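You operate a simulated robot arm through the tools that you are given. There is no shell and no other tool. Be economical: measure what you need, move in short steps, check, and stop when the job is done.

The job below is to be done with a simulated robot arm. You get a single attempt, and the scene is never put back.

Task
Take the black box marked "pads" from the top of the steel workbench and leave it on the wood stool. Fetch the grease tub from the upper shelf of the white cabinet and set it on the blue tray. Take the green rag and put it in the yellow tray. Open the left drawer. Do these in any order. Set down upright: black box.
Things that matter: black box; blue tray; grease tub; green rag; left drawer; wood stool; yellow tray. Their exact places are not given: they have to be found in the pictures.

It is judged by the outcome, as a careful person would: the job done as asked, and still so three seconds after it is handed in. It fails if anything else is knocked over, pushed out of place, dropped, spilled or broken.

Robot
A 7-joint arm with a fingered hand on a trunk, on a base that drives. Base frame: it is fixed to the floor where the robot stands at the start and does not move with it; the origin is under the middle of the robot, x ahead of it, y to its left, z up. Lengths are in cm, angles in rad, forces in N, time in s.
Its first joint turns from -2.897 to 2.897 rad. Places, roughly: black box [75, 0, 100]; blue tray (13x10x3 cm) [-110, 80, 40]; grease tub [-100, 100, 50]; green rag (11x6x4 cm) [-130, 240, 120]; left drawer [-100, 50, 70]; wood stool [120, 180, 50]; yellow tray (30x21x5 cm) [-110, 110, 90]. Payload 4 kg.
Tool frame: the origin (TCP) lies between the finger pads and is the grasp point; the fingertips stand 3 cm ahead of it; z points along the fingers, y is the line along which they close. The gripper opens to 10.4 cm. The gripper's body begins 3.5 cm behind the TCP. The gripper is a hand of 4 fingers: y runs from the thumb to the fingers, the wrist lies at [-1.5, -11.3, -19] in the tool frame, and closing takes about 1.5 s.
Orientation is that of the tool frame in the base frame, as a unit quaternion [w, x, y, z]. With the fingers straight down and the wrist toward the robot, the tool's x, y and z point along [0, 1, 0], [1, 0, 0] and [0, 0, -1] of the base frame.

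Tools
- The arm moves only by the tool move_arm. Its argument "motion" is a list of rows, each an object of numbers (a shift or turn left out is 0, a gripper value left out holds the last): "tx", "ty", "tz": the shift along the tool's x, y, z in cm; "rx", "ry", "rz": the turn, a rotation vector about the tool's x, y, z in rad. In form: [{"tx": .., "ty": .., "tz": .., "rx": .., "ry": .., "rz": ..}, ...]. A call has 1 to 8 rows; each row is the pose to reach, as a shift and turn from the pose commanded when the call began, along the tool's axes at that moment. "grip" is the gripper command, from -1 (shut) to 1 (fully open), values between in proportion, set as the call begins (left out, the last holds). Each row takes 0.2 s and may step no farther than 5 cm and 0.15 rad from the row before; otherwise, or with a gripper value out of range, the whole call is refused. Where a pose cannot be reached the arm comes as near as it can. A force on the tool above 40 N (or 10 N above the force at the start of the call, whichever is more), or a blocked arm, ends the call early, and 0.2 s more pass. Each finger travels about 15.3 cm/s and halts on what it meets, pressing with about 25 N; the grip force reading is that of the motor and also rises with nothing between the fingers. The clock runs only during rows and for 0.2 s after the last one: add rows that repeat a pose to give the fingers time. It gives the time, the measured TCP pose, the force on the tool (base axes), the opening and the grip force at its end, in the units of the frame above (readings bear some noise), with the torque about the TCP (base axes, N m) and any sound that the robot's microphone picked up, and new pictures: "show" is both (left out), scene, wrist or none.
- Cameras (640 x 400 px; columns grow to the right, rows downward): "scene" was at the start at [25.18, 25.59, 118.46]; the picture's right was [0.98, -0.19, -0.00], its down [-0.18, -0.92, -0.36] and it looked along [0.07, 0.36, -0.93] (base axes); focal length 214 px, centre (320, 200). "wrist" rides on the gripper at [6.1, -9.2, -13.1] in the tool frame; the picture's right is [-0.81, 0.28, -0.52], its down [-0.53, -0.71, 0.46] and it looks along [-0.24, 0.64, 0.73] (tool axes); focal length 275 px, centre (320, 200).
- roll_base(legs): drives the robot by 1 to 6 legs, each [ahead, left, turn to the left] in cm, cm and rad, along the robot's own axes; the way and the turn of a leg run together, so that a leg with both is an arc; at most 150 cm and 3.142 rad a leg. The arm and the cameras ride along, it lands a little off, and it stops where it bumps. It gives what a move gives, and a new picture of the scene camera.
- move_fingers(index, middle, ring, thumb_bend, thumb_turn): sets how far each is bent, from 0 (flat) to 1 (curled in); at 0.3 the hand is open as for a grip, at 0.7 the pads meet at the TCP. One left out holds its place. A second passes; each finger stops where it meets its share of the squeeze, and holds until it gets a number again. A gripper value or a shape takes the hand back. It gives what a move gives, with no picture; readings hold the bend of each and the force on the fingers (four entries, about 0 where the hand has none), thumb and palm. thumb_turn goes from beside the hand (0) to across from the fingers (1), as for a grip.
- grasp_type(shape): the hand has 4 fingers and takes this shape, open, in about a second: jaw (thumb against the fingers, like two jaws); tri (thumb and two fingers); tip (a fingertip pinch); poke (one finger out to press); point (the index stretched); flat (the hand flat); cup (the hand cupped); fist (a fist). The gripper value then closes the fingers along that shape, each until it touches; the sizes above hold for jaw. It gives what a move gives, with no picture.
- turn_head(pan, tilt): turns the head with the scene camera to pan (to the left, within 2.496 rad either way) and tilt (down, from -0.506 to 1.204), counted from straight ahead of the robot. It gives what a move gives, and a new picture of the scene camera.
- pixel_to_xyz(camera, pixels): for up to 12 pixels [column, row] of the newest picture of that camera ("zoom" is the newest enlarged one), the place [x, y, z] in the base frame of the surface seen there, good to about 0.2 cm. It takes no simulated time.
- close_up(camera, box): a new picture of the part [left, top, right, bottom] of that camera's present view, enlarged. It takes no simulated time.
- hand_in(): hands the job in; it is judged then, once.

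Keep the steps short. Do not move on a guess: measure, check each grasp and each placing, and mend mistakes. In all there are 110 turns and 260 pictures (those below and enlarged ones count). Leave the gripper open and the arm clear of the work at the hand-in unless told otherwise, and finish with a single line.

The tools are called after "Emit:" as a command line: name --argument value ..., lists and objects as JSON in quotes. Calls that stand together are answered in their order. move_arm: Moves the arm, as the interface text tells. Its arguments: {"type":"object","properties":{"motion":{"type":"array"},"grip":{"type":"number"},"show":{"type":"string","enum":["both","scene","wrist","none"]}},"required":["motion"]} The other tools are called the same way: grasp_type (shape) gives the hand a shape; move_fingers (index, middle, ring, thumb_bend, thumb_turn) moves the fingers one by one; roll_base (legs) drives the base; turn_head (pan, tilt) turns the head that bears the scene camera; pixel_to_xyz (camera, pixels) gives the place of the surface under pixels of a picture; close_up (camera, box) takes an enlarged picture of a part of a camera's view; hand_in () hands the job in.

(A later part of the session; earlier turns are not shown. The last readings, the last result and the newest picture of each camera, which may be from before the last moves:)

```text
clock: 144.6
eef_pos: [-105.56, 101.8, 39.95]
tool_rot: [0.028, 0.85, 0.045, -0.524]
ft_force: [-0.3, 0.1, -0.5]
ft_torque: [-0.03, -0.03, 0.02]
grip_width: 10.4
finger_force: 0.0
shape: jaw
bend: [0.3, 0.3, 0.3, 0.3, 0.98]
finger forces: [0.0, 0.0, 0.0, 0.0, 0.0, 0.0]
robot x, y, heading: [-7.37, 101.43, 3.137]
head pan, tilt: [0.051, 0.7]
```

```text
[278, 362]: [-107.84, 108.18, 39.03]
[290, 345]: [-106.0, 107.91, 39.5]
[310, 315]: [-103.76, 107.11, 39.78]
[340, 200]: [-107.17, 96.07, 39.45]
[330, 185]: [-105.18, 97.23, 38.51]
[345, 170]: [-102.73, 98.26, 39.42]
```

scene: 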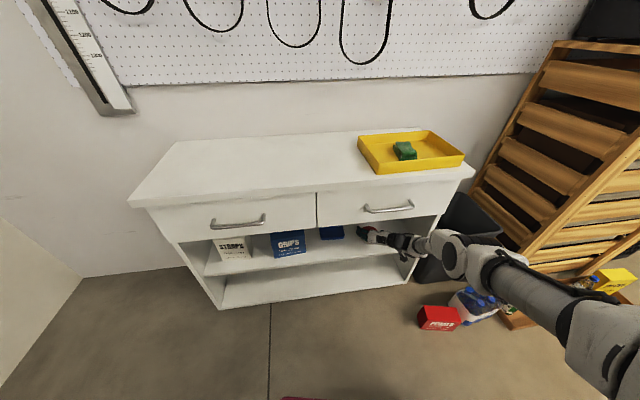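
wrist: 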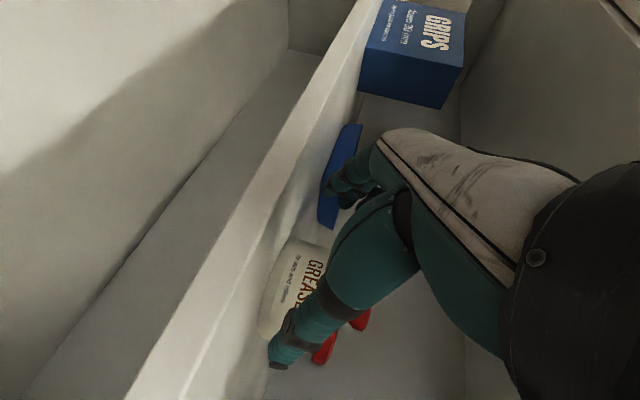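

Heights are right now. Drive ahead 4.6 cm.

Emit:
roll_base --legs '[[4.6, 0, 0]]'

Emit:
close_up --camera "wrist" --box '[160, 150, 400, 400]'

Emit:
close_up --camera "scene" --box '[300, 180, 500, 305]'

```text
clock: 145.5
eef_pos: [-110.2, 101.75, 39.87]
tool_rot: [0.027, 0.85, 0.045, -0.524]
ft_force: [0.4, 1.0, 0.0]
ft_torque: [-0.01, 0.02, -0.01]
grip_width: 10.39
finger_force: 0.1
shape: jaw
bend: [0.3, 0.3, 0.3, 0.3, 0.98]
finger forces: [0.0, 0.0, 0.0, 0.0, 0.0, 0.0]
robot x, y, heading: [-12.13, 101.01, 3.14]
head pan, tilt: [0.051, 0.7]
```

scene: 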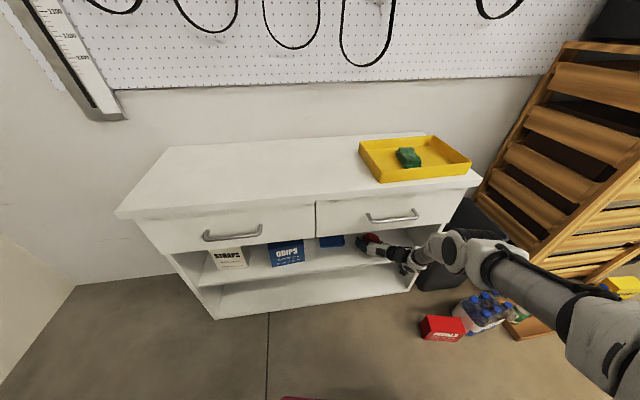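

```text
1.60 times, centred on (280, 275) of wrist
```

zoom: 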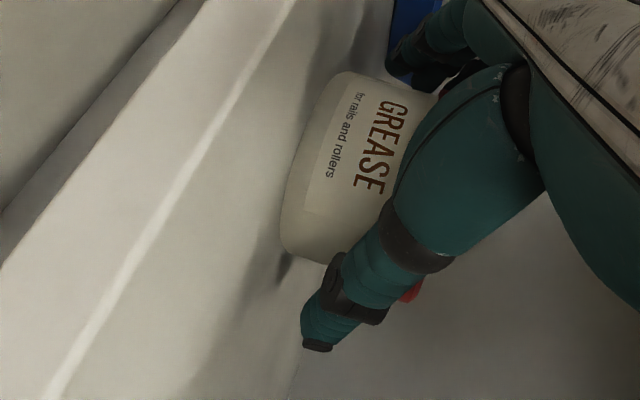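

```text
3.20 times, centred on (400, 242) of scene
```

zoom: 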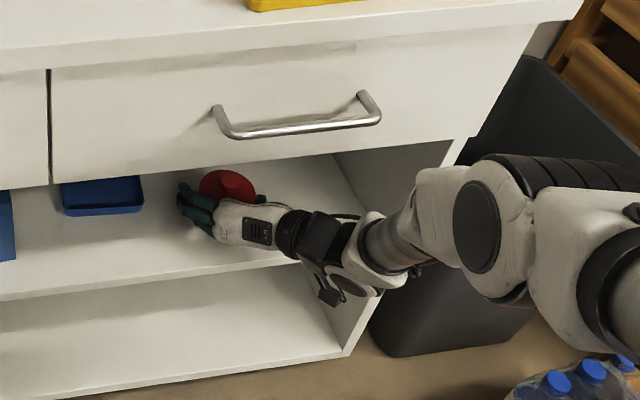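

The hand is around the tub with no contact. Close the fingers.

Emit:
move_arm --motion '[{"tz": 0}, {"tz": 0}, {"tz": 0}, {"tz": 0}, {"tz": 0}, {"tz": 0}, {"tz": 0}, {"tz": 0}]' --grip -1 --show "wrist"

Emit:
close_up --camera "scene" --box '[320, 200, 440, 275]'

```text
clock: 147.3
eef_pos: [-110.32, 101.85, 39.9]
tool_rot: [0.027, 0.85, 0.044, -0.524]
ft_force: [-1.5, -0.3, 0.1]
ft_torque: [0.05, 0.01, -0.02]
grip_width: 6.82
finger_force: 25.1
shape: jaw
bend: [0.74, 0.41, 0.37, 0.55, 0.99]
finger forces: [12.7, 7.0, 3.2, 0.0, 22.9, 0.0]
robot x, y, heading: [-12.38, 101.13, 3.141]
head pan, tilt: [0.051, 0.7]
heard: snap
```

wrist: 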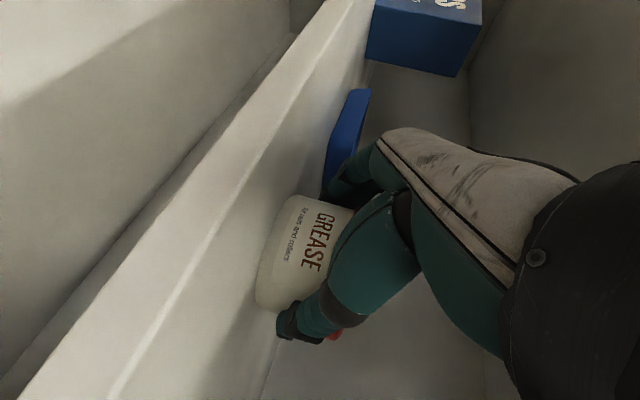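

```text
5.33 times, centred on (380, 238) of scene
```

zoom: 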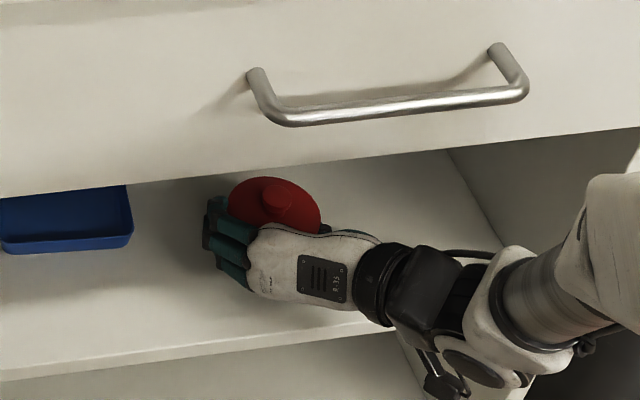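

A "snap" was heard, and the lid looks tilted. I inspect closely before doing anything.

Emit:
close_up --camera "wrist" --box '[230, 160, 390, 360]'

Emit:
close_up --camera "scene" --box '[350, 225, 400, 260]'

Emit:
pixel_to_xyz --camera "zoom" --pixels '[[130, 90], [220, 60], [290, 80], [350, 130], [330, 190], [230, 160], [180, 150], [230, 90]]'

```text
2.00 times, centred on (310, 260) of wrist
```

zoom: 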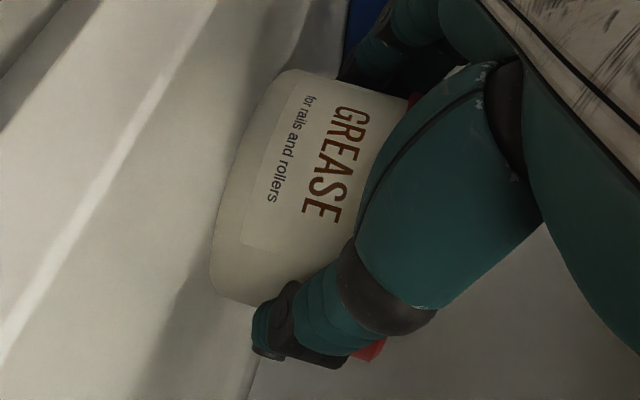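

```text
11.43 times, centred on (375, 242) of scene
```

zoom: 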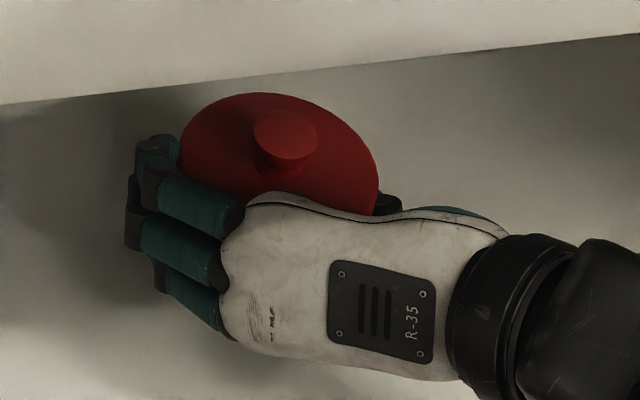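

```text
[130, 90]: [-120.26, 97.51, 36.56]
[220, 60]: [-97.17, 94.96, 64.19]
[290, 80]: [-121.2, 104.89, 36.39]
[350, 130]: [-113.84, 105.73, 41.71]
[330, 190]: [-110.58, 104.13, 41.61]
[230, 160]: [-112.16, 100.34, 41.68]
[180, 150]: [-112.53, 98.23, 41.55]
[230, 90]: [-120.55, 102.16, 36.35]
```

The lid points all read z≈41.65, so it is level and still seated. I lift slowly by 4 cm.

Emit:
move_arm --motion '[{"tx": -0.45, "tz": -0.23}, {"tx": -0.9, "tz": -0.45}, {"tx": -1.34, "tz": -0.68}, {"tx": -1.78, "tz": -0.91}, {"tx": -2.23, "tz": -1.14}, {"tx": -2.67, "tz": -1.36}, {"tx": -3.1, "tz": -1.6}, {"tx": -3.56, "tz": -1.82}]' --show "wrist"

Emit:
close_up --camera "scene" --box '[320, 210, 400, 260]'

```text
clock: 149.1
eef_pos: [-110.18, 101.79, 43.8]
tool_rot: [0.028, 0.85, 0.045, -0.524]
ft_force: [0.0, 0.3, -5.7]
ft_torque: [-0.02, -0.09, -0.01]
grip_width: 6.77
finger_force: 25.3
shape: jaw
bend: [0.74, 0.42, 0.38, 0.55, 0.97]
finger forces: [13.3, 6.5, 3.2, 0.0, 23.5, 0.0]
robot x, y, heading: [-12.01, 101.16, 3.14]
head pan, tilt: [0.051, 0.7]
```

wrist: 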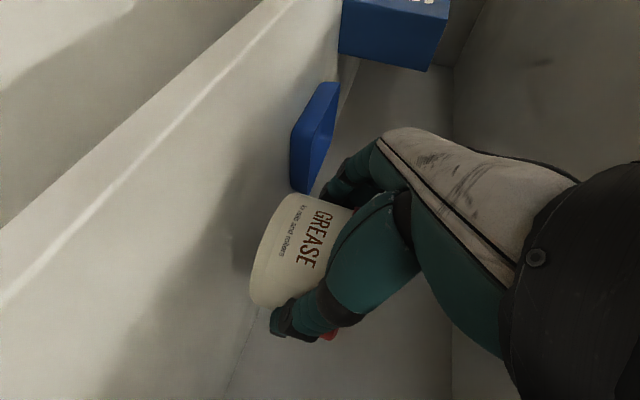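

```text
8.00 times, centred on (360, 235) of scene
```

zoom: 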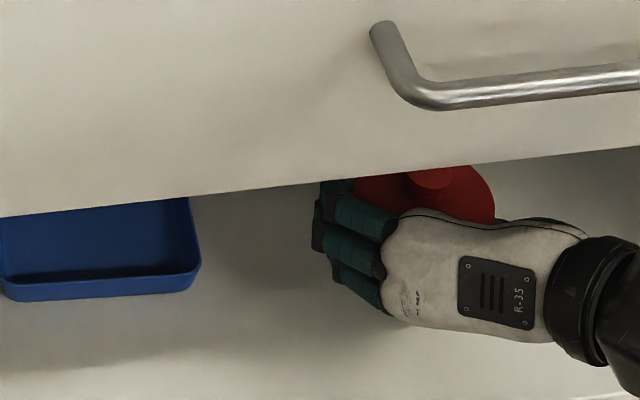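

Lifted with tub upright. Before moving sideways 18 cm, I check forearm clearance to the cabinet front and the right handle.

Emit:
turn_head --pan 0.0 --tilt 0.75

Emit:
close_up --camera "scene" --box '[280, 150, 520, 300]'

```text
clock: 149.7
eef_pos: [-110.24, 101.82, 43.88]
tool_rot: [0.027, 0.85, 0.045, -0.524]
ft_force: [0.5, 1.2, -5.4]
ft_torque: [-0.03, -0.09, 0.02]
grip_width: 6.79
finger_force: 25.4
shape: jaw
bend: [0.74, 0.42, 0.38, 0.55, 0.97]
finger forces: [13.4, 6.5, 3.2, 0.1, 23.4, 0.0]
robot x, y, heading: [-12.23, 101.17, 3.139]
head pan, tilt: [0.0, 0.75]
```

scene: 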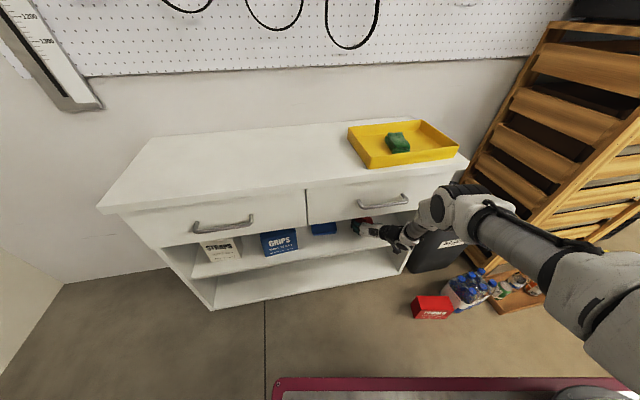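

```text
2.67 times, centred on (400, 225) of scene
```

zoom: 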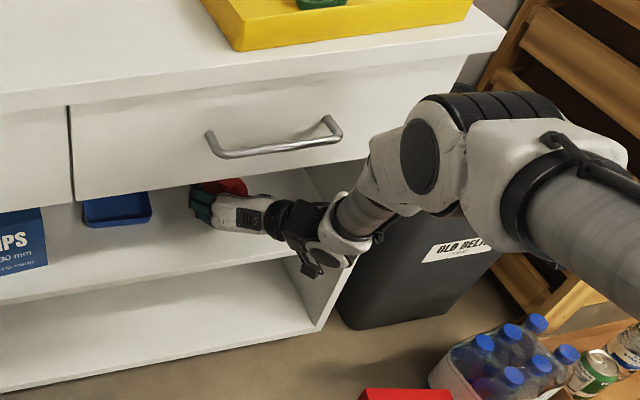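

Emit:
pixel_to_xyz --camera "zoom" --pixels '[[210, 140], [338, 130], [320, 235], [345, 210], [365, 180], [385, 140], [420, 150], [440, 100], [280, 215], [300, 245], [335, 260], [400, 110]]'

```text
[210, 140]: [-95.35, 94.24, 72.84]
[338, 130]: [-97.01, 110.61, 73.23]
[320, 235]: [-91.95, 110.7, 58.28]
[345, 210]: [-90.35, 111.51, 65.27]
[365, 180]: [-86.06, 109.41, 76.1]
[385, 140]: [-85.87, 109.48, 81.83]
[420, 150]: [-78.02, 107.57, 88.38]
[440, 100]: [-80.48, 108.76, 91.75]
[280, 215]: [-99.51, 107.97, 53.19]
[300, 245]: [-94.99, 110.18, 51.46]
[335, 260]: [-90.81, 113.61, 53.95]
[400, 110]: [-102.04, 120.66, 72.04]
```

I check the drawer's lower edge height and the wrist joint's front/top extents before planning a gentle turning strafe.

Emit:
pixel_to_xyz --camera "zoom" --pixels '[[150, 188], [80, 197], [250, 171], [318, 158], [330, 205], [335, 198], [312, 220], [322, 212], [355, 165], [362, 155], [370, 140], [150, 120]]'

Emit:
close_up --camera "scene" --box '[370, 190, 470, 260]'

```text
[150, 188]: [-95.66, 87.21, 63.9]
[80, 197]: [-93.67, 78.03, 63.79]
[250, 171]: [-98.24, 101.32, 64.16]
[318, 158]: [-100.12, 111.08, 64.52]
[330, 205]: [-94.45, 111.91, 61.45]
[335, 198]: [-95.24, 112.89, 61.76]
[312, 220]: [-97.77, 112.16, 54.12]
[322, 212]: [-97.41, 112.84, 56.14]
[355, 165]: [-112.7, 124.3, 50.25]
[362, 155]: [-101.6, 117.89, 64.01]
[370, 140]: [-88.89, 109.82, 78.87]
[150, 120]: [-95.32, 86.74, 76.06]
```

```text
5.71 times, centred on (420, 225) of scene
```

zoom: 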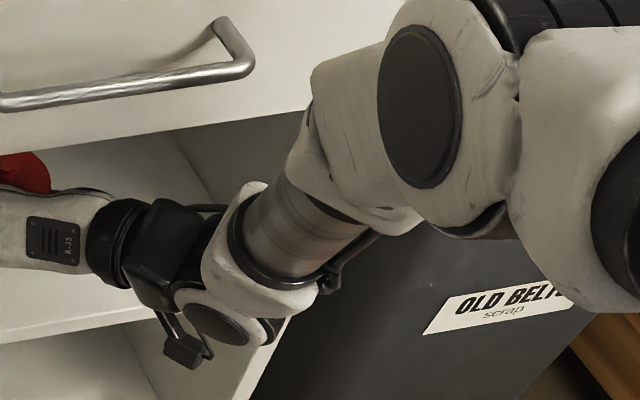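

Clearances suffice if I strafe left while turning right a little (forearm swings away from the face). First half: about 24 cm left with −0.15 rad.

Emit:
roll_base --legs '[[-0.2, 24.2, -0.15]]'

Emit:
close_up --camera "scene" --box '[260, 160, 500, 310]'

```text
clock: 151.5
eef_pos: [-110.77, 91.78, 43.83]
tool_rot: [-0.011, 0.851, -0.018, -0.525]
ft_force: [-0.1, 0.0, -5.9]
ft_torque: [-0.05, -0.1, -0.01]
grip_width: 6.8
finger_force: 25.0
shape: jaw
bend: [0.74, 0.42, 0.38, 0.55, 0.97]
finger forces: [13.4, 6.6, 3.2, 0.1, 23.4, 0.0]
robot x, y, heading: [-14.09, 76.98, 2.995]
head pan, tilt: [0.0, 0.75]
```

scene: 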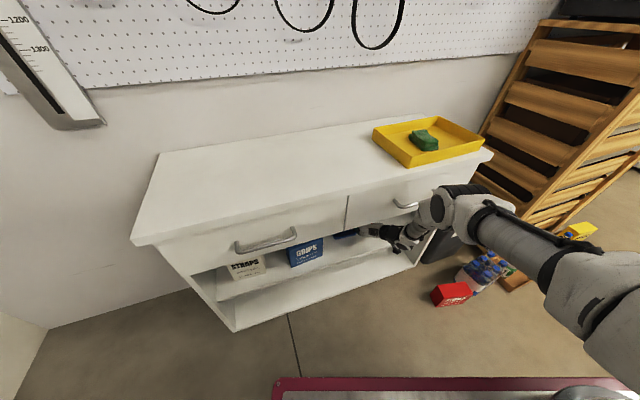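

```text
2.67 times, centred on (380, 235) of scene
```

zoom: 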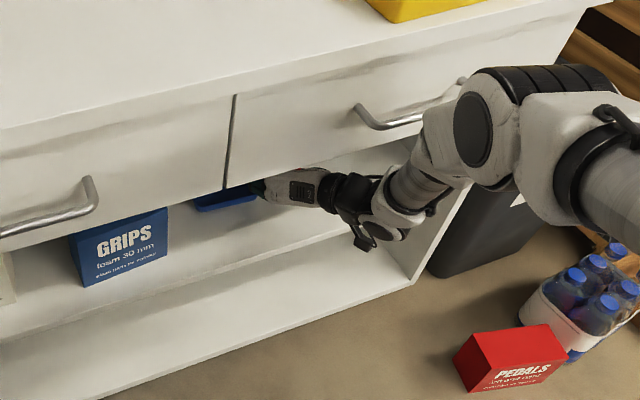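

Moved as predicted. Second half.

Emit:
roll_base --legs '[[-0.3, 23.6, -0.15]]'

Emit:
close_up --camera "wrist" --box '[0, 0, 640, 400]'

Emit:
close_up --camera "scene" --box '[260, 160, 500, 310]'

```text
clock: 153.3
eef_pos: [-112.34, 83.35, 43.74]
tool_rot: [-0.051, 0.847, -0.083, -0.522]
ft_force: [-0.1, 0.5, -4.1]
ft_torque: [-0.06, -0.1, 0.02]
grip_width: 6.77
finger_force: 24.8
shape: jaw
bend: [0.74, 0.42, 0.38, 0.55, 0.97]
finger forces: [13.3, 6.6, 3.1, 0.0, 23.5, 0.1]
robot x, y, heading: [-18.63, 54.01, 2.838]
head pan, tilt: [0.0, 0.75]
```

scene: 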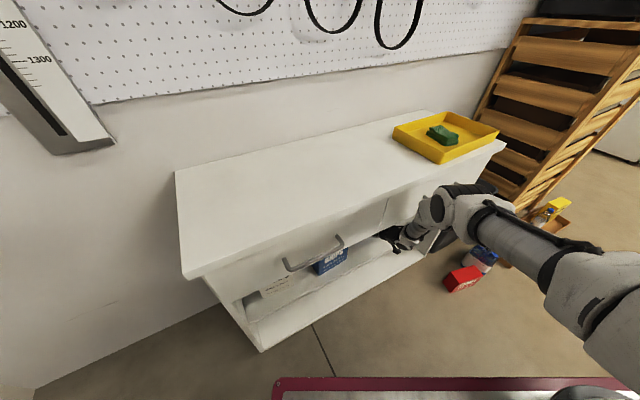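

```text
1.00 times, centred on (320, 200) of wrist (not enlarged: the box is as wide or as high as the picture)
```

zoom: 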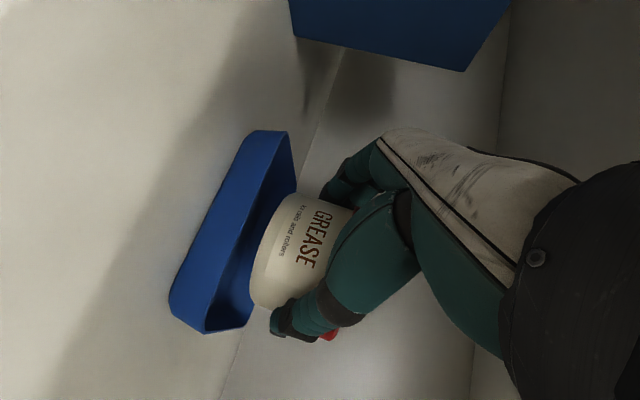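

```text
2.67 times, centred on (380, 235) of scene
```

zoom: 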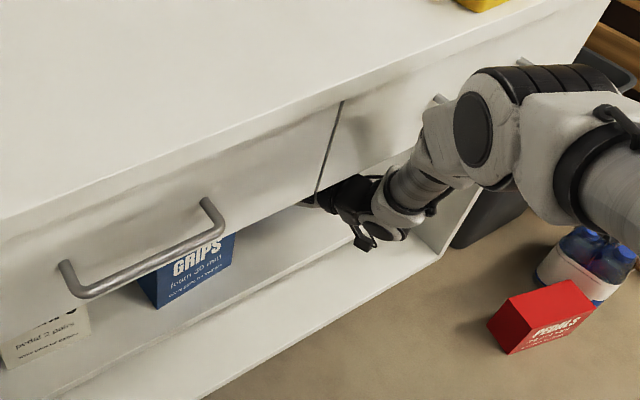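

Good view: the tub is over the tray. I measure tray rim corners and the tub base to fine-align.

Emit:
pixel_to_xyz --camera "wrist" --pixels '[[250, 133], [285, 131], [207, 331], [170, 297], [250, 325], [292, 178], [256, 290], [256, 250], [268, 215], [245, 280], [300, 40], [465, 68]]'

```text
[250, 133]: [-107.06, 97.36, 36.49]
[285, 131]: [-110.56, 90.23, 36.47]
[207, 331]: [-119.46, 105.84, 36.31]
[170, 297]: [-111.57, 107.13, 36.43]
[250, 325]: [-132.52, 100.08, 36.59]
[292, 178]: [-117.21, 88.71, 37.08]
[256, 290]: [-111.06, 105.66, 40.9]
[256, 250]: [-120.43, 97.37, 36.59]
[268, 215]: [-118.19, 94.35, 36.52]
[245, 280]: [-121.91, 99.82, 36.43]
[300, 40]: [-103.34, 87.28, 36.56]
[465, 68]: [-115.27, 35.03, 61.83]
```

Those readings were from an older wrist picture; redo with a fresh one.

Emit:
close_up --camera "wrist" --box '[140, 100, 460, 350]'

```text
1.60 times, centred on (300, 225) of wrist
```

zoom: 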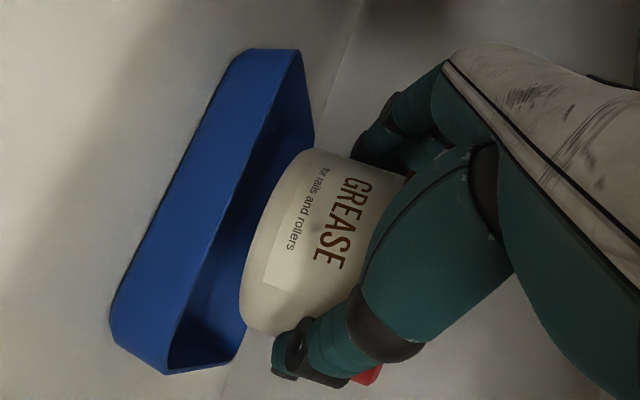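

Emit:
pixel_to_xyz --camera "zoom" --pixels '[[296, 54], [171, 370], [235, 357], [313, 120], [232, 210], [245, 310], [243, 290], [280, 175], [255, 230], [285, 372], [370, 150], [300, 325]]'

```text
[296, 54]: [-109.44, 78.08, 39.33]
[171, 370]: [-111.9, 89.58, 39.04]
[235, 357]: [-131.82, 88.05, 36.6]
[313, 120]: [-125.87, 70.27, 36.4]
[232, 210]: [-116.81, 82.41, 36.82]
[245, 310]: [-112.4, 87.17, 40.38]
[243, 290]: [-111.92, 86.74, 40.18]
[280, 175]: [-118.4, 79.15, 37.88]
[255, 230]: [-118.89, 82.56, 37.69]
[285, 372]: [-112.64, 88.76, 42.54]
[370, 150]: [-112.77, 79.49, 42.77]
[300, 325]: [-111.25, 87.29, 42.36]
```

Tub centre ≈ (-113.6, 83.9); tray centre ≈ (-114.9, 83.2). Shift by (-1.0, -0.7) first.

Emit:
move_arm --motion '[{"tx": -0.2, "ty": 0.45, "tz": 0.37}, {"tx": -0.38, "ty": 0.9, "tz": 0.74}]' --show "none"

Emit:
close_up --camera "wrist" --box '[140, 100, 460, 350]'

Emit:
close_up --camera "scene" --box '[350, 180, 450, 260]'

```text
clock: 153.9
eef_pos: [-113.28, 82.31, 43.76]
tool_rot: [-0.051, 0.848, -0.084, -0.521]
ft_force: [0.2, 0.4, -6.4]
ft_torque: [-0.04, -0.15, 0.02]
grip_width: 6.77
finger_force: 25.2
shape: jaw
bend: [0.74, 0.42, 0.38, 0.55, 0.97]
finger forces: [13.2, 6.4, 3.1, 0.0, 23.5, 0.1]
robot x, y, heading: [-18.59, 53.82, 2.839]
head pan, tilt: [0.0, 0.75]
```

```text
1.60 times, centred on (300, 225) of wrist
```

zoom: 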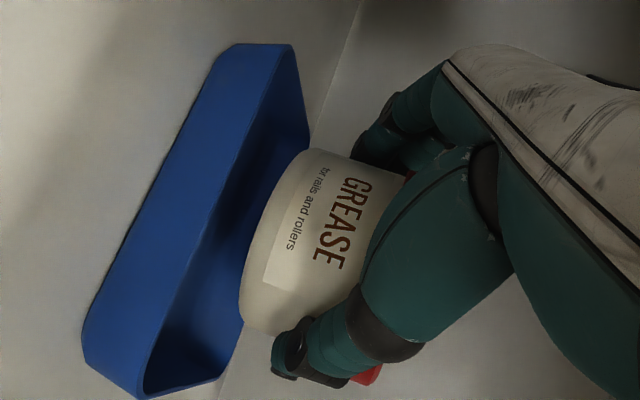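

```text
5.00 times, centred on (400, 220) of scene
```

zoom: 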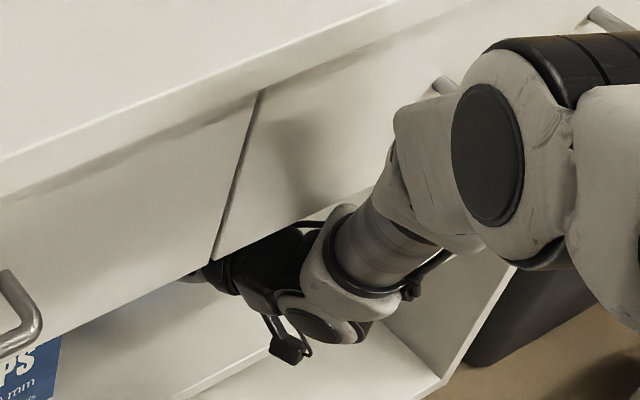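

No contact, tub centred. Lower 3.3 cm gently.

Emit:
move_arm --motion '[{"tx": 0.6, "tz": 0.3}, {"tx": 1.2, "tz": 0.6}, {"tx": 1.8, "tz": 0.92}, {"tx": 2.3, "tz": 1.17}, {"tx": 2.6, "tz": 1.32}, {"tx": 2.9, "tz": 1.48}]' --show "none"

Emit:
close_up --camera "wrist" --box '[140, 100, 460, 350]'

```text
clock: 155.3
eef_pos: [-113.28, 82.51, 40.69]
tool_rot: [-0.051, 0.847, -0.082, -0.522]
ft_force: [0.4, 0.3, -4.3]
ft_torque: [-0.04, -0.07, 0.0]
grip_width: 6.8
finger_force: 24.9
shape: jaw
bend: [0.74, 0.42, 0.38, 0.55, 0.97]
finger forces: [13.2, 6.6, 3.4, 0.1, 23.4, 0.1]
robot x, y, heading: [-19.1, 53.62, 2.836]
head pan, tilt: [0.0, 0.75]
```

```text
1.60 times, centred on (300, 225) of wrist
```

zoom: 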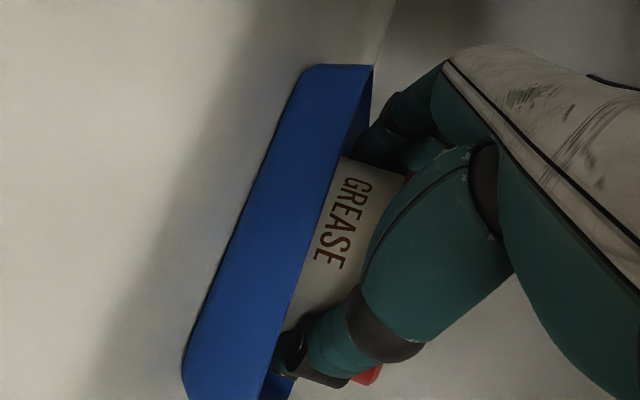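

The tub is inside the tray walls, about 0.3 cm above its floor. Lower a bit more.

Emit:
move_arm --motion '[{"tx": 0.2, "tz": 0.1}, {"tx": 0.4, "tz": 0.2}, {"tx": 0.4, "tz": 0.2}]' --show "none"

```text
clock: 156.1
eef_pos: [-113.3, 82.47, 40.21]
tool_rot: [-0.051, 0.847, -0.083, -0.523]
ft_force: [1.3, -1.1, 3.1]
ft_torque: [0.11, 0.02, -0.04]
grip_width: 6.79
finger_force: 25.0
shape: jaw
bend: [0.74, 0.42, 0.37, 0.55, 0.99]
finger forces: [12.9, 8.3, 4.1, 0.1, 24.5, 0.0]
robot x, y, heading: [-18.89, 53.69, 2.84]
head pan, tilt: [0.0, 0.75]
```

The tub rests on the tray floor (force reversed). Open only partly (~8.7 cm) so fingers don't push the tray walls.

Emit:
move_arm --motion '[{"tz": 0}, {"tz": 0}, {"tz": 0}, {"tz": 0}, {"tz": 0}, {"tz": 0}]' --grip 0.66 --show "none"

Emit:
close_up --camera "wrist" --box '[140, 100, 460, 350]'

```text
clock: 157.5
eef_pos: [-113.31, 82.43, 40.17]
tool_rot: [-0.051, 0.847, -0.083, -0.522]
ft_force: [-0.3, 2.8, 1.2]
ft_torque: [0.0, 0.0, -0.02]
grip_width: 8.59
finger_force: 0.0
shape: jaw
bend: [0.28, 0.33, 0.31, 0.46, 0.99]
finger forces: [2.7, 0.1, 0.0, 0.0, 0.0, 0.1]
robot x, y, heading: [-18.71, 53.55, 2.839]
head pan, tilt: [0.0, 0.75]
heard: snap
```

```text
1.60 times, centred on (300, 225) of wrist
```

zoom: 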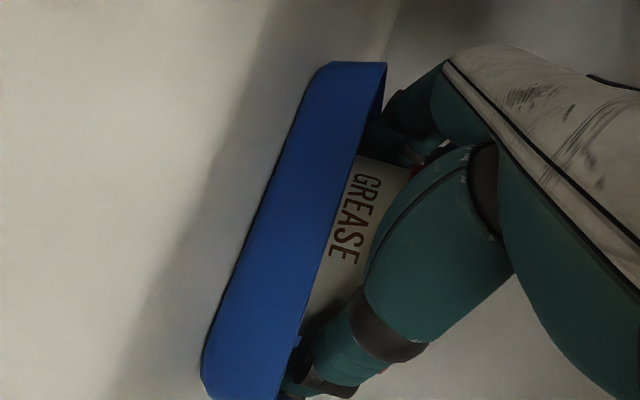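

Released; the index touches the tray wall lightly. Raise 1 cm slowly so the fingers clear the rim, and look.

Emit:
move_arm --motion '[{"tx": -0.3, "tz": -0.15}, {"tx": -0.6, "tz": -0.3}, {"tx": -0.9, "tz": -0.45}]' --show "none"

Emit:
close_up --camera "wrist" --box '[140, 100, 460, 350]'

```text
clock: 158.3
eef_pos: [-113.32, 82.45, 41.16]
tool_rot: [-0.051, 0.847, -0.083, -0.522]
ft_force: [-0.2, -0.2, -0.5]
ft_torque: [0.0, 0.01, 0.01]
grip_width: 8.64
finger_force: 0.1
shape: jaw
bend: [0.27, 0.33, 0.31, 0.46, 0.99]
finger forces: [0.1, 0.0, 0.0, 0.1, 0.2, 0.0]
robot x, y, heading: [-18.92, 53.76, 2.833]
head pan, tilt: [0.0, 0.75]
```

```text
1.60 times, centred on (300, 225) of wrist
```

zoom: 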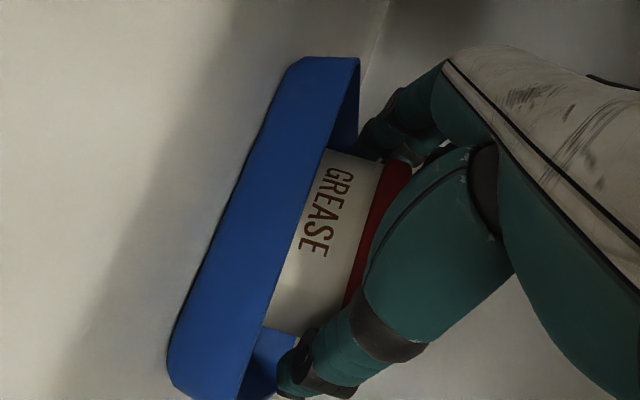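

No contact. Open fully while rising another 1.5 cm, then view.

Emit:
move_arm --motion '[{"tx": 0, "tz": 0}, {"tx": 0, "tz": 0}, {"tx": -0.45, "tz": -0.2}, {"tx": -0.9, "tz": -0.45}, {"tx": -1.35, "tz": -0.7}]' --grip 1 --show "none"

Emit:
roll_base --legs '[[-7, 0, 0]]'

Emit:
close_up --camera "wrist" --box '[100, 80, 500, 380]'

```text
clock: 159.5
eef_pos: [-113.4, 82.39, 42.65]
tool_rot: [-0.05, 0.847, -0.082, -0.522]
ft_force: [-0.1, 0.1, 0.1]
ft_torque: [-0.03, -0.03, 0.0]
grip_width: 10.36
finger_force: 0.1
shape: jaw
bend: [0.3, 0.3, 0.3, 0.3, 0.98]
finger forces: [0.0, 0.0, 0.1, 0.1, 0.0, 0.0]
robot x, y, heading: [-19.0, 53.41, 2.842]
head pan, tilt: [0.0, 0.75]
```

```text
clock: 160.5
eef_pos: [-106.62, 80.31, 42.66]
tool_rot: [-0.052, 0.847, -0.083, -0.523]
ft_force: [0.0, -0.1, 0.0]
ft_torque: [-0.01, -0.02, -0.02]
grip_width: 10.38
finger_force: 0.0
shape: jaw
bend: [0.3, 0.3, 0.3, 0.3, 0.98]
finger forces: [0.0, 0.0, 0.1, 0.0, 0.1, 0.1]
robot x, y, heading: [-11.83, 51.54, 2.836]
head pan, tilt: [0.0, 0.75]
```

scene: 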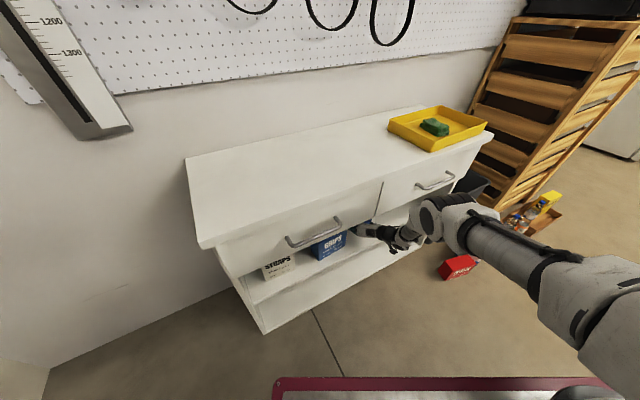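

```text
1.33 times, centred on (300, 230) of wrist
```

zoom: 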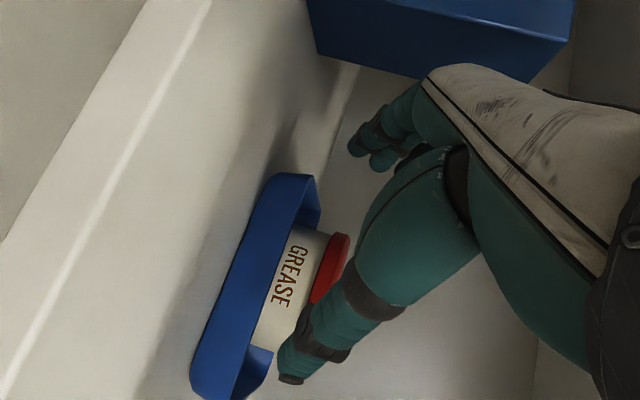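

Tub stands in the tray with its lid on. Back out straight along +x by 35 cm.

Emit:
roll_base --legs '[[-33.4, -10.5, 0]]'

Emit:
turn_head --pan 0.3 --tilt 0.65

Emit:
close_up --camera "scene" --box '[180, 120, 500, 320]'

```text
clock: 162.3
eef_pos: [-84.66, 86.71, 43.1]
tool_rot: [-0.064, 0.844, -0.105, -0.522]
ft_force: [0.8, -0.7, 0.0]
ft_torque: [-0.01, 0.03, 0.0]
grip_width: 10.37
finger_force: 0.0
shape: jaw
bend: [0.3, 0.3, 0.3, 0.3, 0.98]
finger forces: [0.0, 0.1, 0.0, 0.0, 0.1, 0.0]
robot x, y, heading: [7.79, 52.71, 2.786]
head pan, tilt: [0.0, 0.75]
stopped in leg 1: the robot was blocked; the commanded pose is now the measured one
```

scene: 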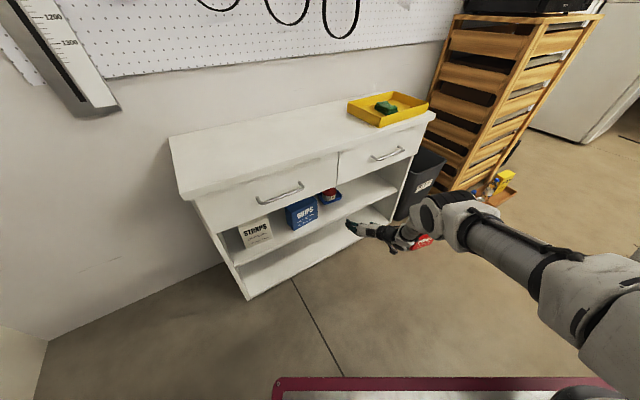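

```text
clock: 163.1
eef_pos: [-84.66, 86.66, 42.95]
tool_rot: [-0.066, 0.844, -0.105, -0.522]
ft_force: [-0.3, -0.2, 0.0]
ft_torque: [0.0, -0.02, 0.0]
grip_width: 10.4
finger_force: 0.1
shape: jaw
bend: [0.3, 0.3, 0.3, 0.3, 0.98]
finger forces: [0.0, 0.0, 0.0, 0.0, 0.1, 0.0]
robot x, y, heading: [8.32, 53.61, 2.787]
head pan, tilt: [0.3, 0.649]
```

scene: 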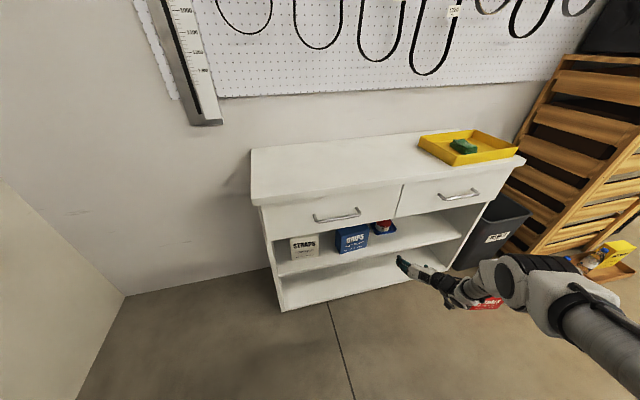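

```text
2.00 times, centred on (340, 220) of scene
```

zoom: 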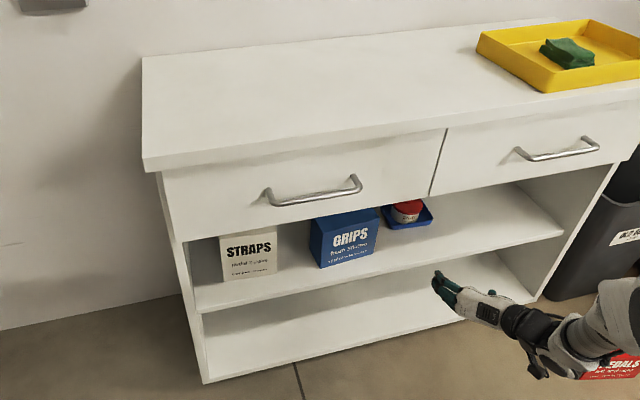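

The base touched something behind (the bench corner). Tub is in the blue tray. I raise the arm while rolling the hand so the thumb comes on top (for gripping the drawer handle), and measure the left handle.

Emit:
pixel_to_xyz --camera "zoom" --pixels '[[268, 196], [310, 196], [359, 182], [290, 203], [340, 191], [300, 175], [230, 190], [420, 160], [315, 186], [407, 205], [430, 215], [385, 220]]'

Emit:
move_arm --motion '[{"tx": -3.6, "tz": -1.8, "rz": -0.14}, {"tx": -7.2, "tz": -3.6, "rz": -0.28}, {"tx": -10.8, "tz": -5.4, "rz": -0.42}, {"tx": -14.4, "tz": -7.2, "rz": -0.56}, {"tx": -18, "tz": -9, "rz": -0.7}, {"tx": -21.6, "tz": -10.8, "rz": -0.84}, {"tx": -25.2, "tz": -12.6, "rz": -0.98}, {"tx": -28.8, "tz": -14.4, "rz": -1.12}]' --show "scene"

```text
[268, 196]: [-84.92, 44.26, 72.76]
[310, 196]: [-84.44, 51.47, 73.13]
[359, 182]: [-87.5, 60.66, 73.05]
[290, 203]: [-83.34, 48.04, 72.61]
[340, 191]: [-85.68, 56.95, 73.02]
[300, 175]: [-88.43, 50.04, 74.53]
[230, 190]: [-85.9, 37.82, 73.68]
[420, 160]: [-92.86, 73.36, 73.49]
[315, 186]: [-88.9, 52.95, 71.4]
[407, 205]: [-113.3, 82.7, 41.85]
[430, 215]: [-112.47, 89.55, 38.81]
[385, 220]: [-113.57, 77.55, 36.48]
```

```text
clock: 164.9
eef_pos: [-84.51, 86.78, 75.13]
tool_rot: [-0.332, 0.77, 0.36, -0.408]
ft_force: [-0.3, 0.6, -0.7]
ft_torque: [-0.03, 0.04, 0.01]
grip_width: 10.38
finger_force: 0.1
shape: jaw
bend: [0.3, 0.3, 0.3, 0.3, 0.98]
finger forces: [0.0, 0.1, 0.0, 0.1, 0.0, 0.0]
robot x, y, heading: [8.06, 53.16, 2.786]
head pan, tilt: [0.3, 0.649]
```

scene: 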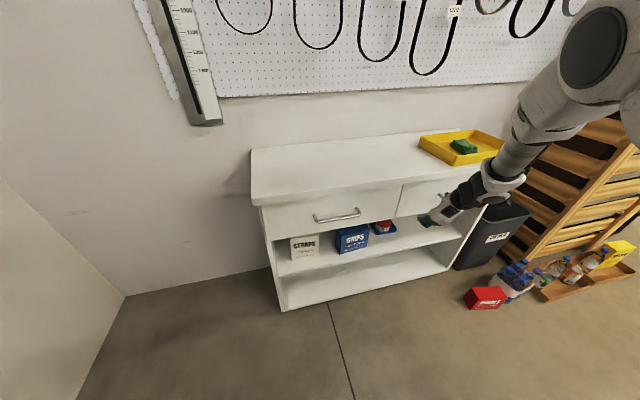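

Handle bar centre ≈ (-84.9, 52.4, 72.6), ~3.8 cm off the drawer face. I reposition: strafe away from the bench, back off, then turn to face the cabinet squarely.

Emit:
roll_base --legs '[[7, -18.7, 0], [-15, -5.6, 0], [0, 0, 0.544]]'

Emit:
move_arm --motion '[{"rz": -0.14}, {"rz": -0.28}, {"rz": -0.42}]' --show "scene"

```text
clock: 169.0
eef_pos: [-72.69, 55.13, 75.26]
tool_rot: [-0.215, 0.649, 0.548, -0.481]
ft_force: [0.1, 0.2, 0.1]
ft_torque: [0.01, 0.0, -0.04]
grip_width: 10.39
finger_force: 0.0
shape: jaw
bend: [0.3, 0.3, 0.3, 0.3, 0.98]
finger forces: [0.0, 0.0, 0.1, 0.0, 0.1, 0.1]
robot x, y, heading: [23.78, 72.62, -2.965]
head pan, tilt: [0.3, 0.649]
```

scene: 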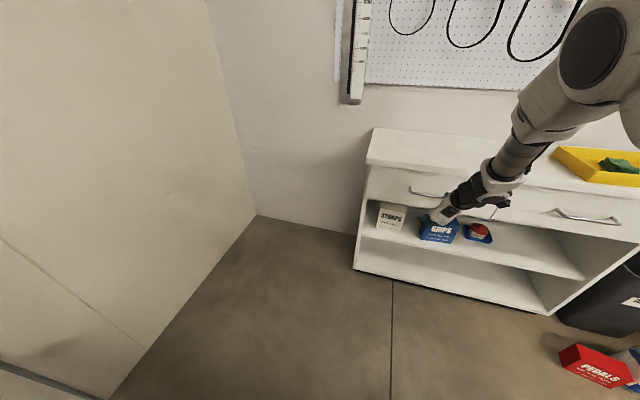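

```text
clock: 169.8
eef_pos: [-72.64, 55.21, 75.34]
tool_rot: [-0.31, 0.52, 0.672, -0.426]
ft_force: [0.8, 1.1, -0.1]
ft_torque: [0.01, 0.0, 0.02]
grip_width: 10.4
finger_force: 0.0
shape: jaw
bend: [0.3, 0.3, 0.3, 0.3, 0.98]
finger forces: [0.1, 0.0, 0.0, 0.1, 0.0, 0.0]
robot x, y, heading: [23.98, 72.97, -2.968]
head pan, tilt: [0.3, 0.649]
```

scene: 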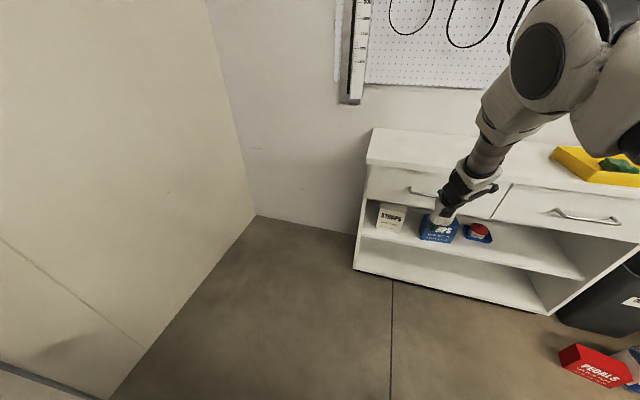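

Now level the hand to point straight at the drawer face, thumb above, 9 cm in front of the handle.

Emit:
move_arm --motion '[{"rx": 0.115, "ry": 0.022, "ty": 0.2, "tz": 1.1}, {"rx": 0.23, "ry": 0.044, "ty": 0.4, "tz": 2.2}, {"rx": 0.346, "ry": 0.065, "ty": 0.6, "tz": 3.3}, {"rx": 0.461, "ry": 0.087, "ty": 0.83, "tz": 4.4, "rz": -0.006}]' --show "both"

Emit:
close_up --camera "scene" --box '[370, 130, 530, 230]'

```text
clock: 170.8
eef_pos: [-76.07, 54.14, 72.66]
tool_rot: [0.451, -0.451, -0.545, 0.545]
ft_force: [-1.2, 0.6, 0.1]
ft_torque: [-0.02, -0.01, -0.02]
grip_width: 10.41
finger_force: 0.0
shape: jaw
bend: [0.3, 0.3, 0.3, 0.3, 0.98]
finger forces: [0.1, 0.1, 0.1, 0.0, 0.1, 0.0]
robot x, y, heading: [24.23, 72.83, -2.968]
head pan, tilt: [0.3, 0.649]
```

scene: 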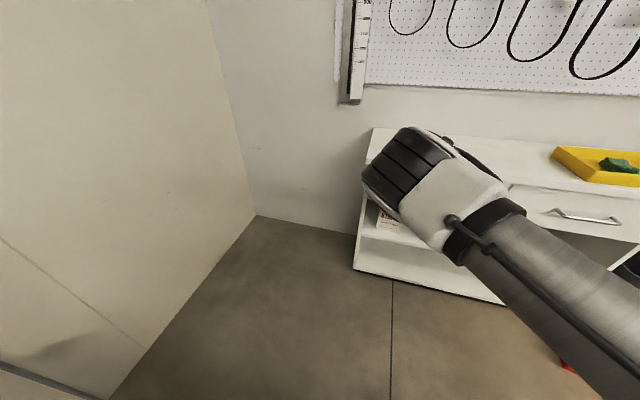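
wrist: 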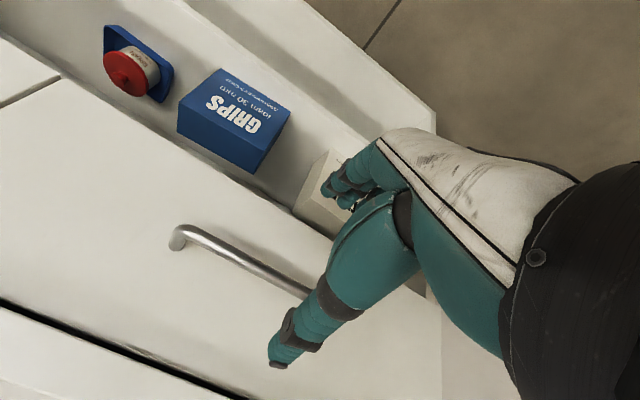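

```text
4.00 times, centred on (450, 180) of scene
```

zoom: 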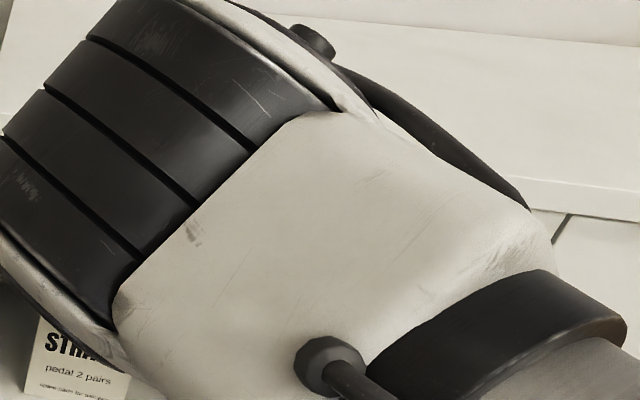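

Aligned. Confirm the bar in the wrist view and the elbow's position.

Emit:
pixel_to_xyz --camera "wrist" --pixels '[[185, 236], [215, 248], [250, 266], [290, 286], [305, 294], [270, 276], [200, 290], [340, 150]]'

Emit:
pixel_to_xyz --camera "scene" --pixels '[[380, 170], [410, 140], [440, 200], [430, 240], [480, 250], [395, 215]]'

```text
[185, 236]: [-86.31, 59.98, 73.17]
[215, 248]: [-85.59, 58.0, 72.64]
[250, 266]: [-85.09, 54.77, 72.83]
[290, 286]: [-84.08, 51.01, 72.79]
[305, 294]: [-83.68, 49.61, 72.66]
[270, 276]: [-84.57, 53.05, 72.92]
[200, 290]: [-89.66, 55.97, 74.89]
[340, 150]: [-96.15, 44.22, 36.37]
```

```text
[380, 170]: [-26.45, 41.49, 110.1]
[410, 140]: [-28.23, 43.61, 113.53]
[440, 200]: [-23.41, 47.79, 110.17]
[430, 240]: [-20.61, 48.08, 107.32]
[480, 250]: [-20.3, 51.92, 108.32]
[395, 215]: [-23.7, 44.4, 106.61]
```

Bar is right ahead of the hand (8.8 cm). Drive ahead 8 cm so that the bar comes between thumb and fingers.

Emit:
roll_base --legs '[[5, 0, 0]]'

Emit:
roll_base --legs '[[3, 0, 0]]'

Emit:
close_up --camera "wrist" --box '[140, 150, 460, 390]'

```text
clock: 171.8
eef_pos: [-80.97, 53.22, 72.55]
tool_rot: [0.448, -0.453, -0.545, 0.545]
ft_force: [-0.2, 0.3, -0.5]
ft_torque: [0.02, 0.0, 0.0]
grip_width: 10.38
finger_force: 0.0
shape: jaw
bend: [0.3, 0.3, 0.3, 0.3, 0.98]
finger forces: [0.0, 0.0, 0.1, 0.1, 0.1, 0.0]
robot x, y, heading: [19.17, 72.57, -2.966]
head pan, tilt: [0.3, 0.649]
```

scene: 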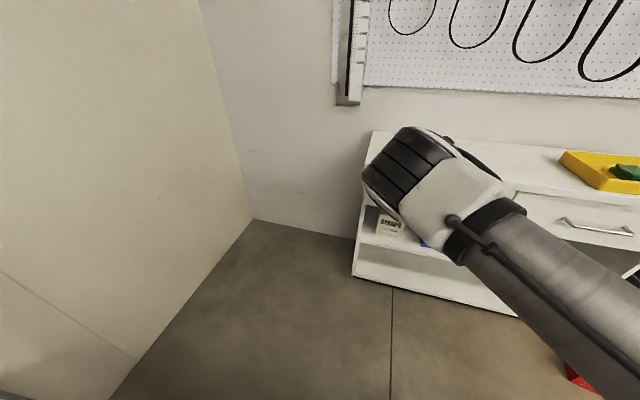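

```text
clock: 172.6
eef_pos: [-84.03, 52.67, 72.72]
tool_rot: [0.449, -0.452, -0.545, 0.545]
ft_force: [0.1, -0.2, 0.4]
ft_torque: [0.01, -0.02, 0.0]
grip_width: 10.39
finger_force: 0.0
shape: jaw
bend: [0.3, 0.3, 0.3, 0.3, 0.98]
finger forces: [0.0, 0.0, 0.0, 0.1, 0.1, 0.0]
robot x, y, heading: [16.48, 71.35, -2.964]
head pan, tilt: [0.3, 0.649]
```

scene: 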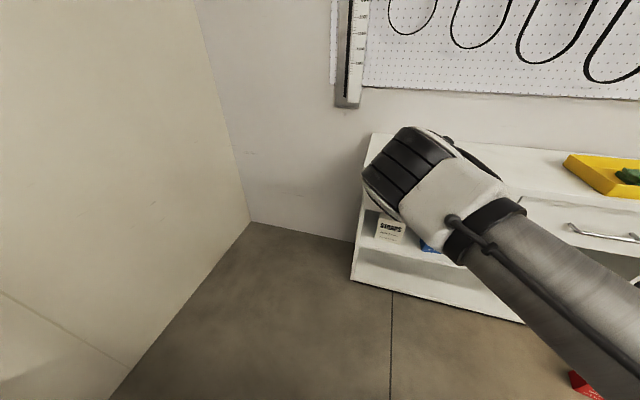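

```text
1.67 times, centred on (300, 270) of wrist
```

zoom: 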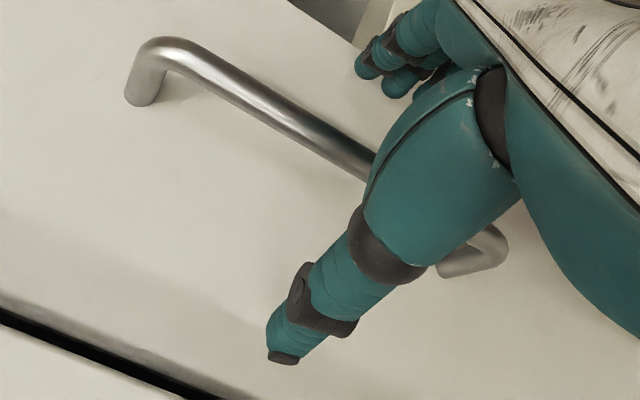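

The bar lies between thumb and fingers. Close the hand on it.

Emit:
move_arm --motion '[{"tz": 0}, {"tz": 0}, {"tz": 0}, {"tz": 0}, {"tz": 0}, {"tz": 0}, {"tz": 0}, {"tz": 0}]' --grip -1 --show "wrist"

```text
clock: 174.4
eef_pos: [-84.01, 52.61, 72.6]
tool_rot: [0.45, -0.453, -0.544, 0.545]
ft_force: [-6.2, -1.4, 4.3]
ft_torque: [0.03, 0.04, 0.0]
grip_width: 0.0
finger_force: 25.0
shape: jaw
bend: [0.7, 0.7, 0.7, 0.72, 1.0]
finger forces: [13.7, 4.3, 2.1, 0.0, 24.9, 0.0]
robot x, y, heading: [16.25, 72.16, -2.967]
head pan, tilt: [0.3, 0.649]
```

wrist: 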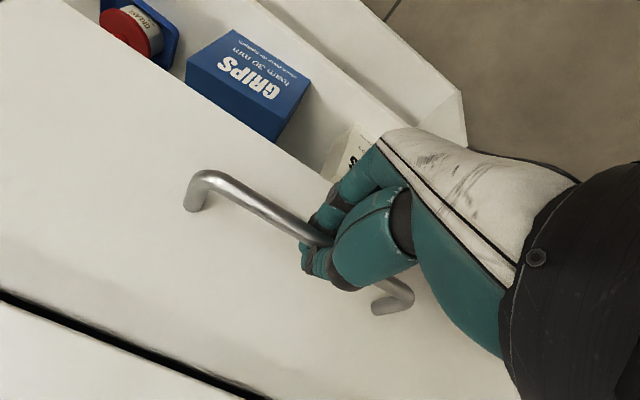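

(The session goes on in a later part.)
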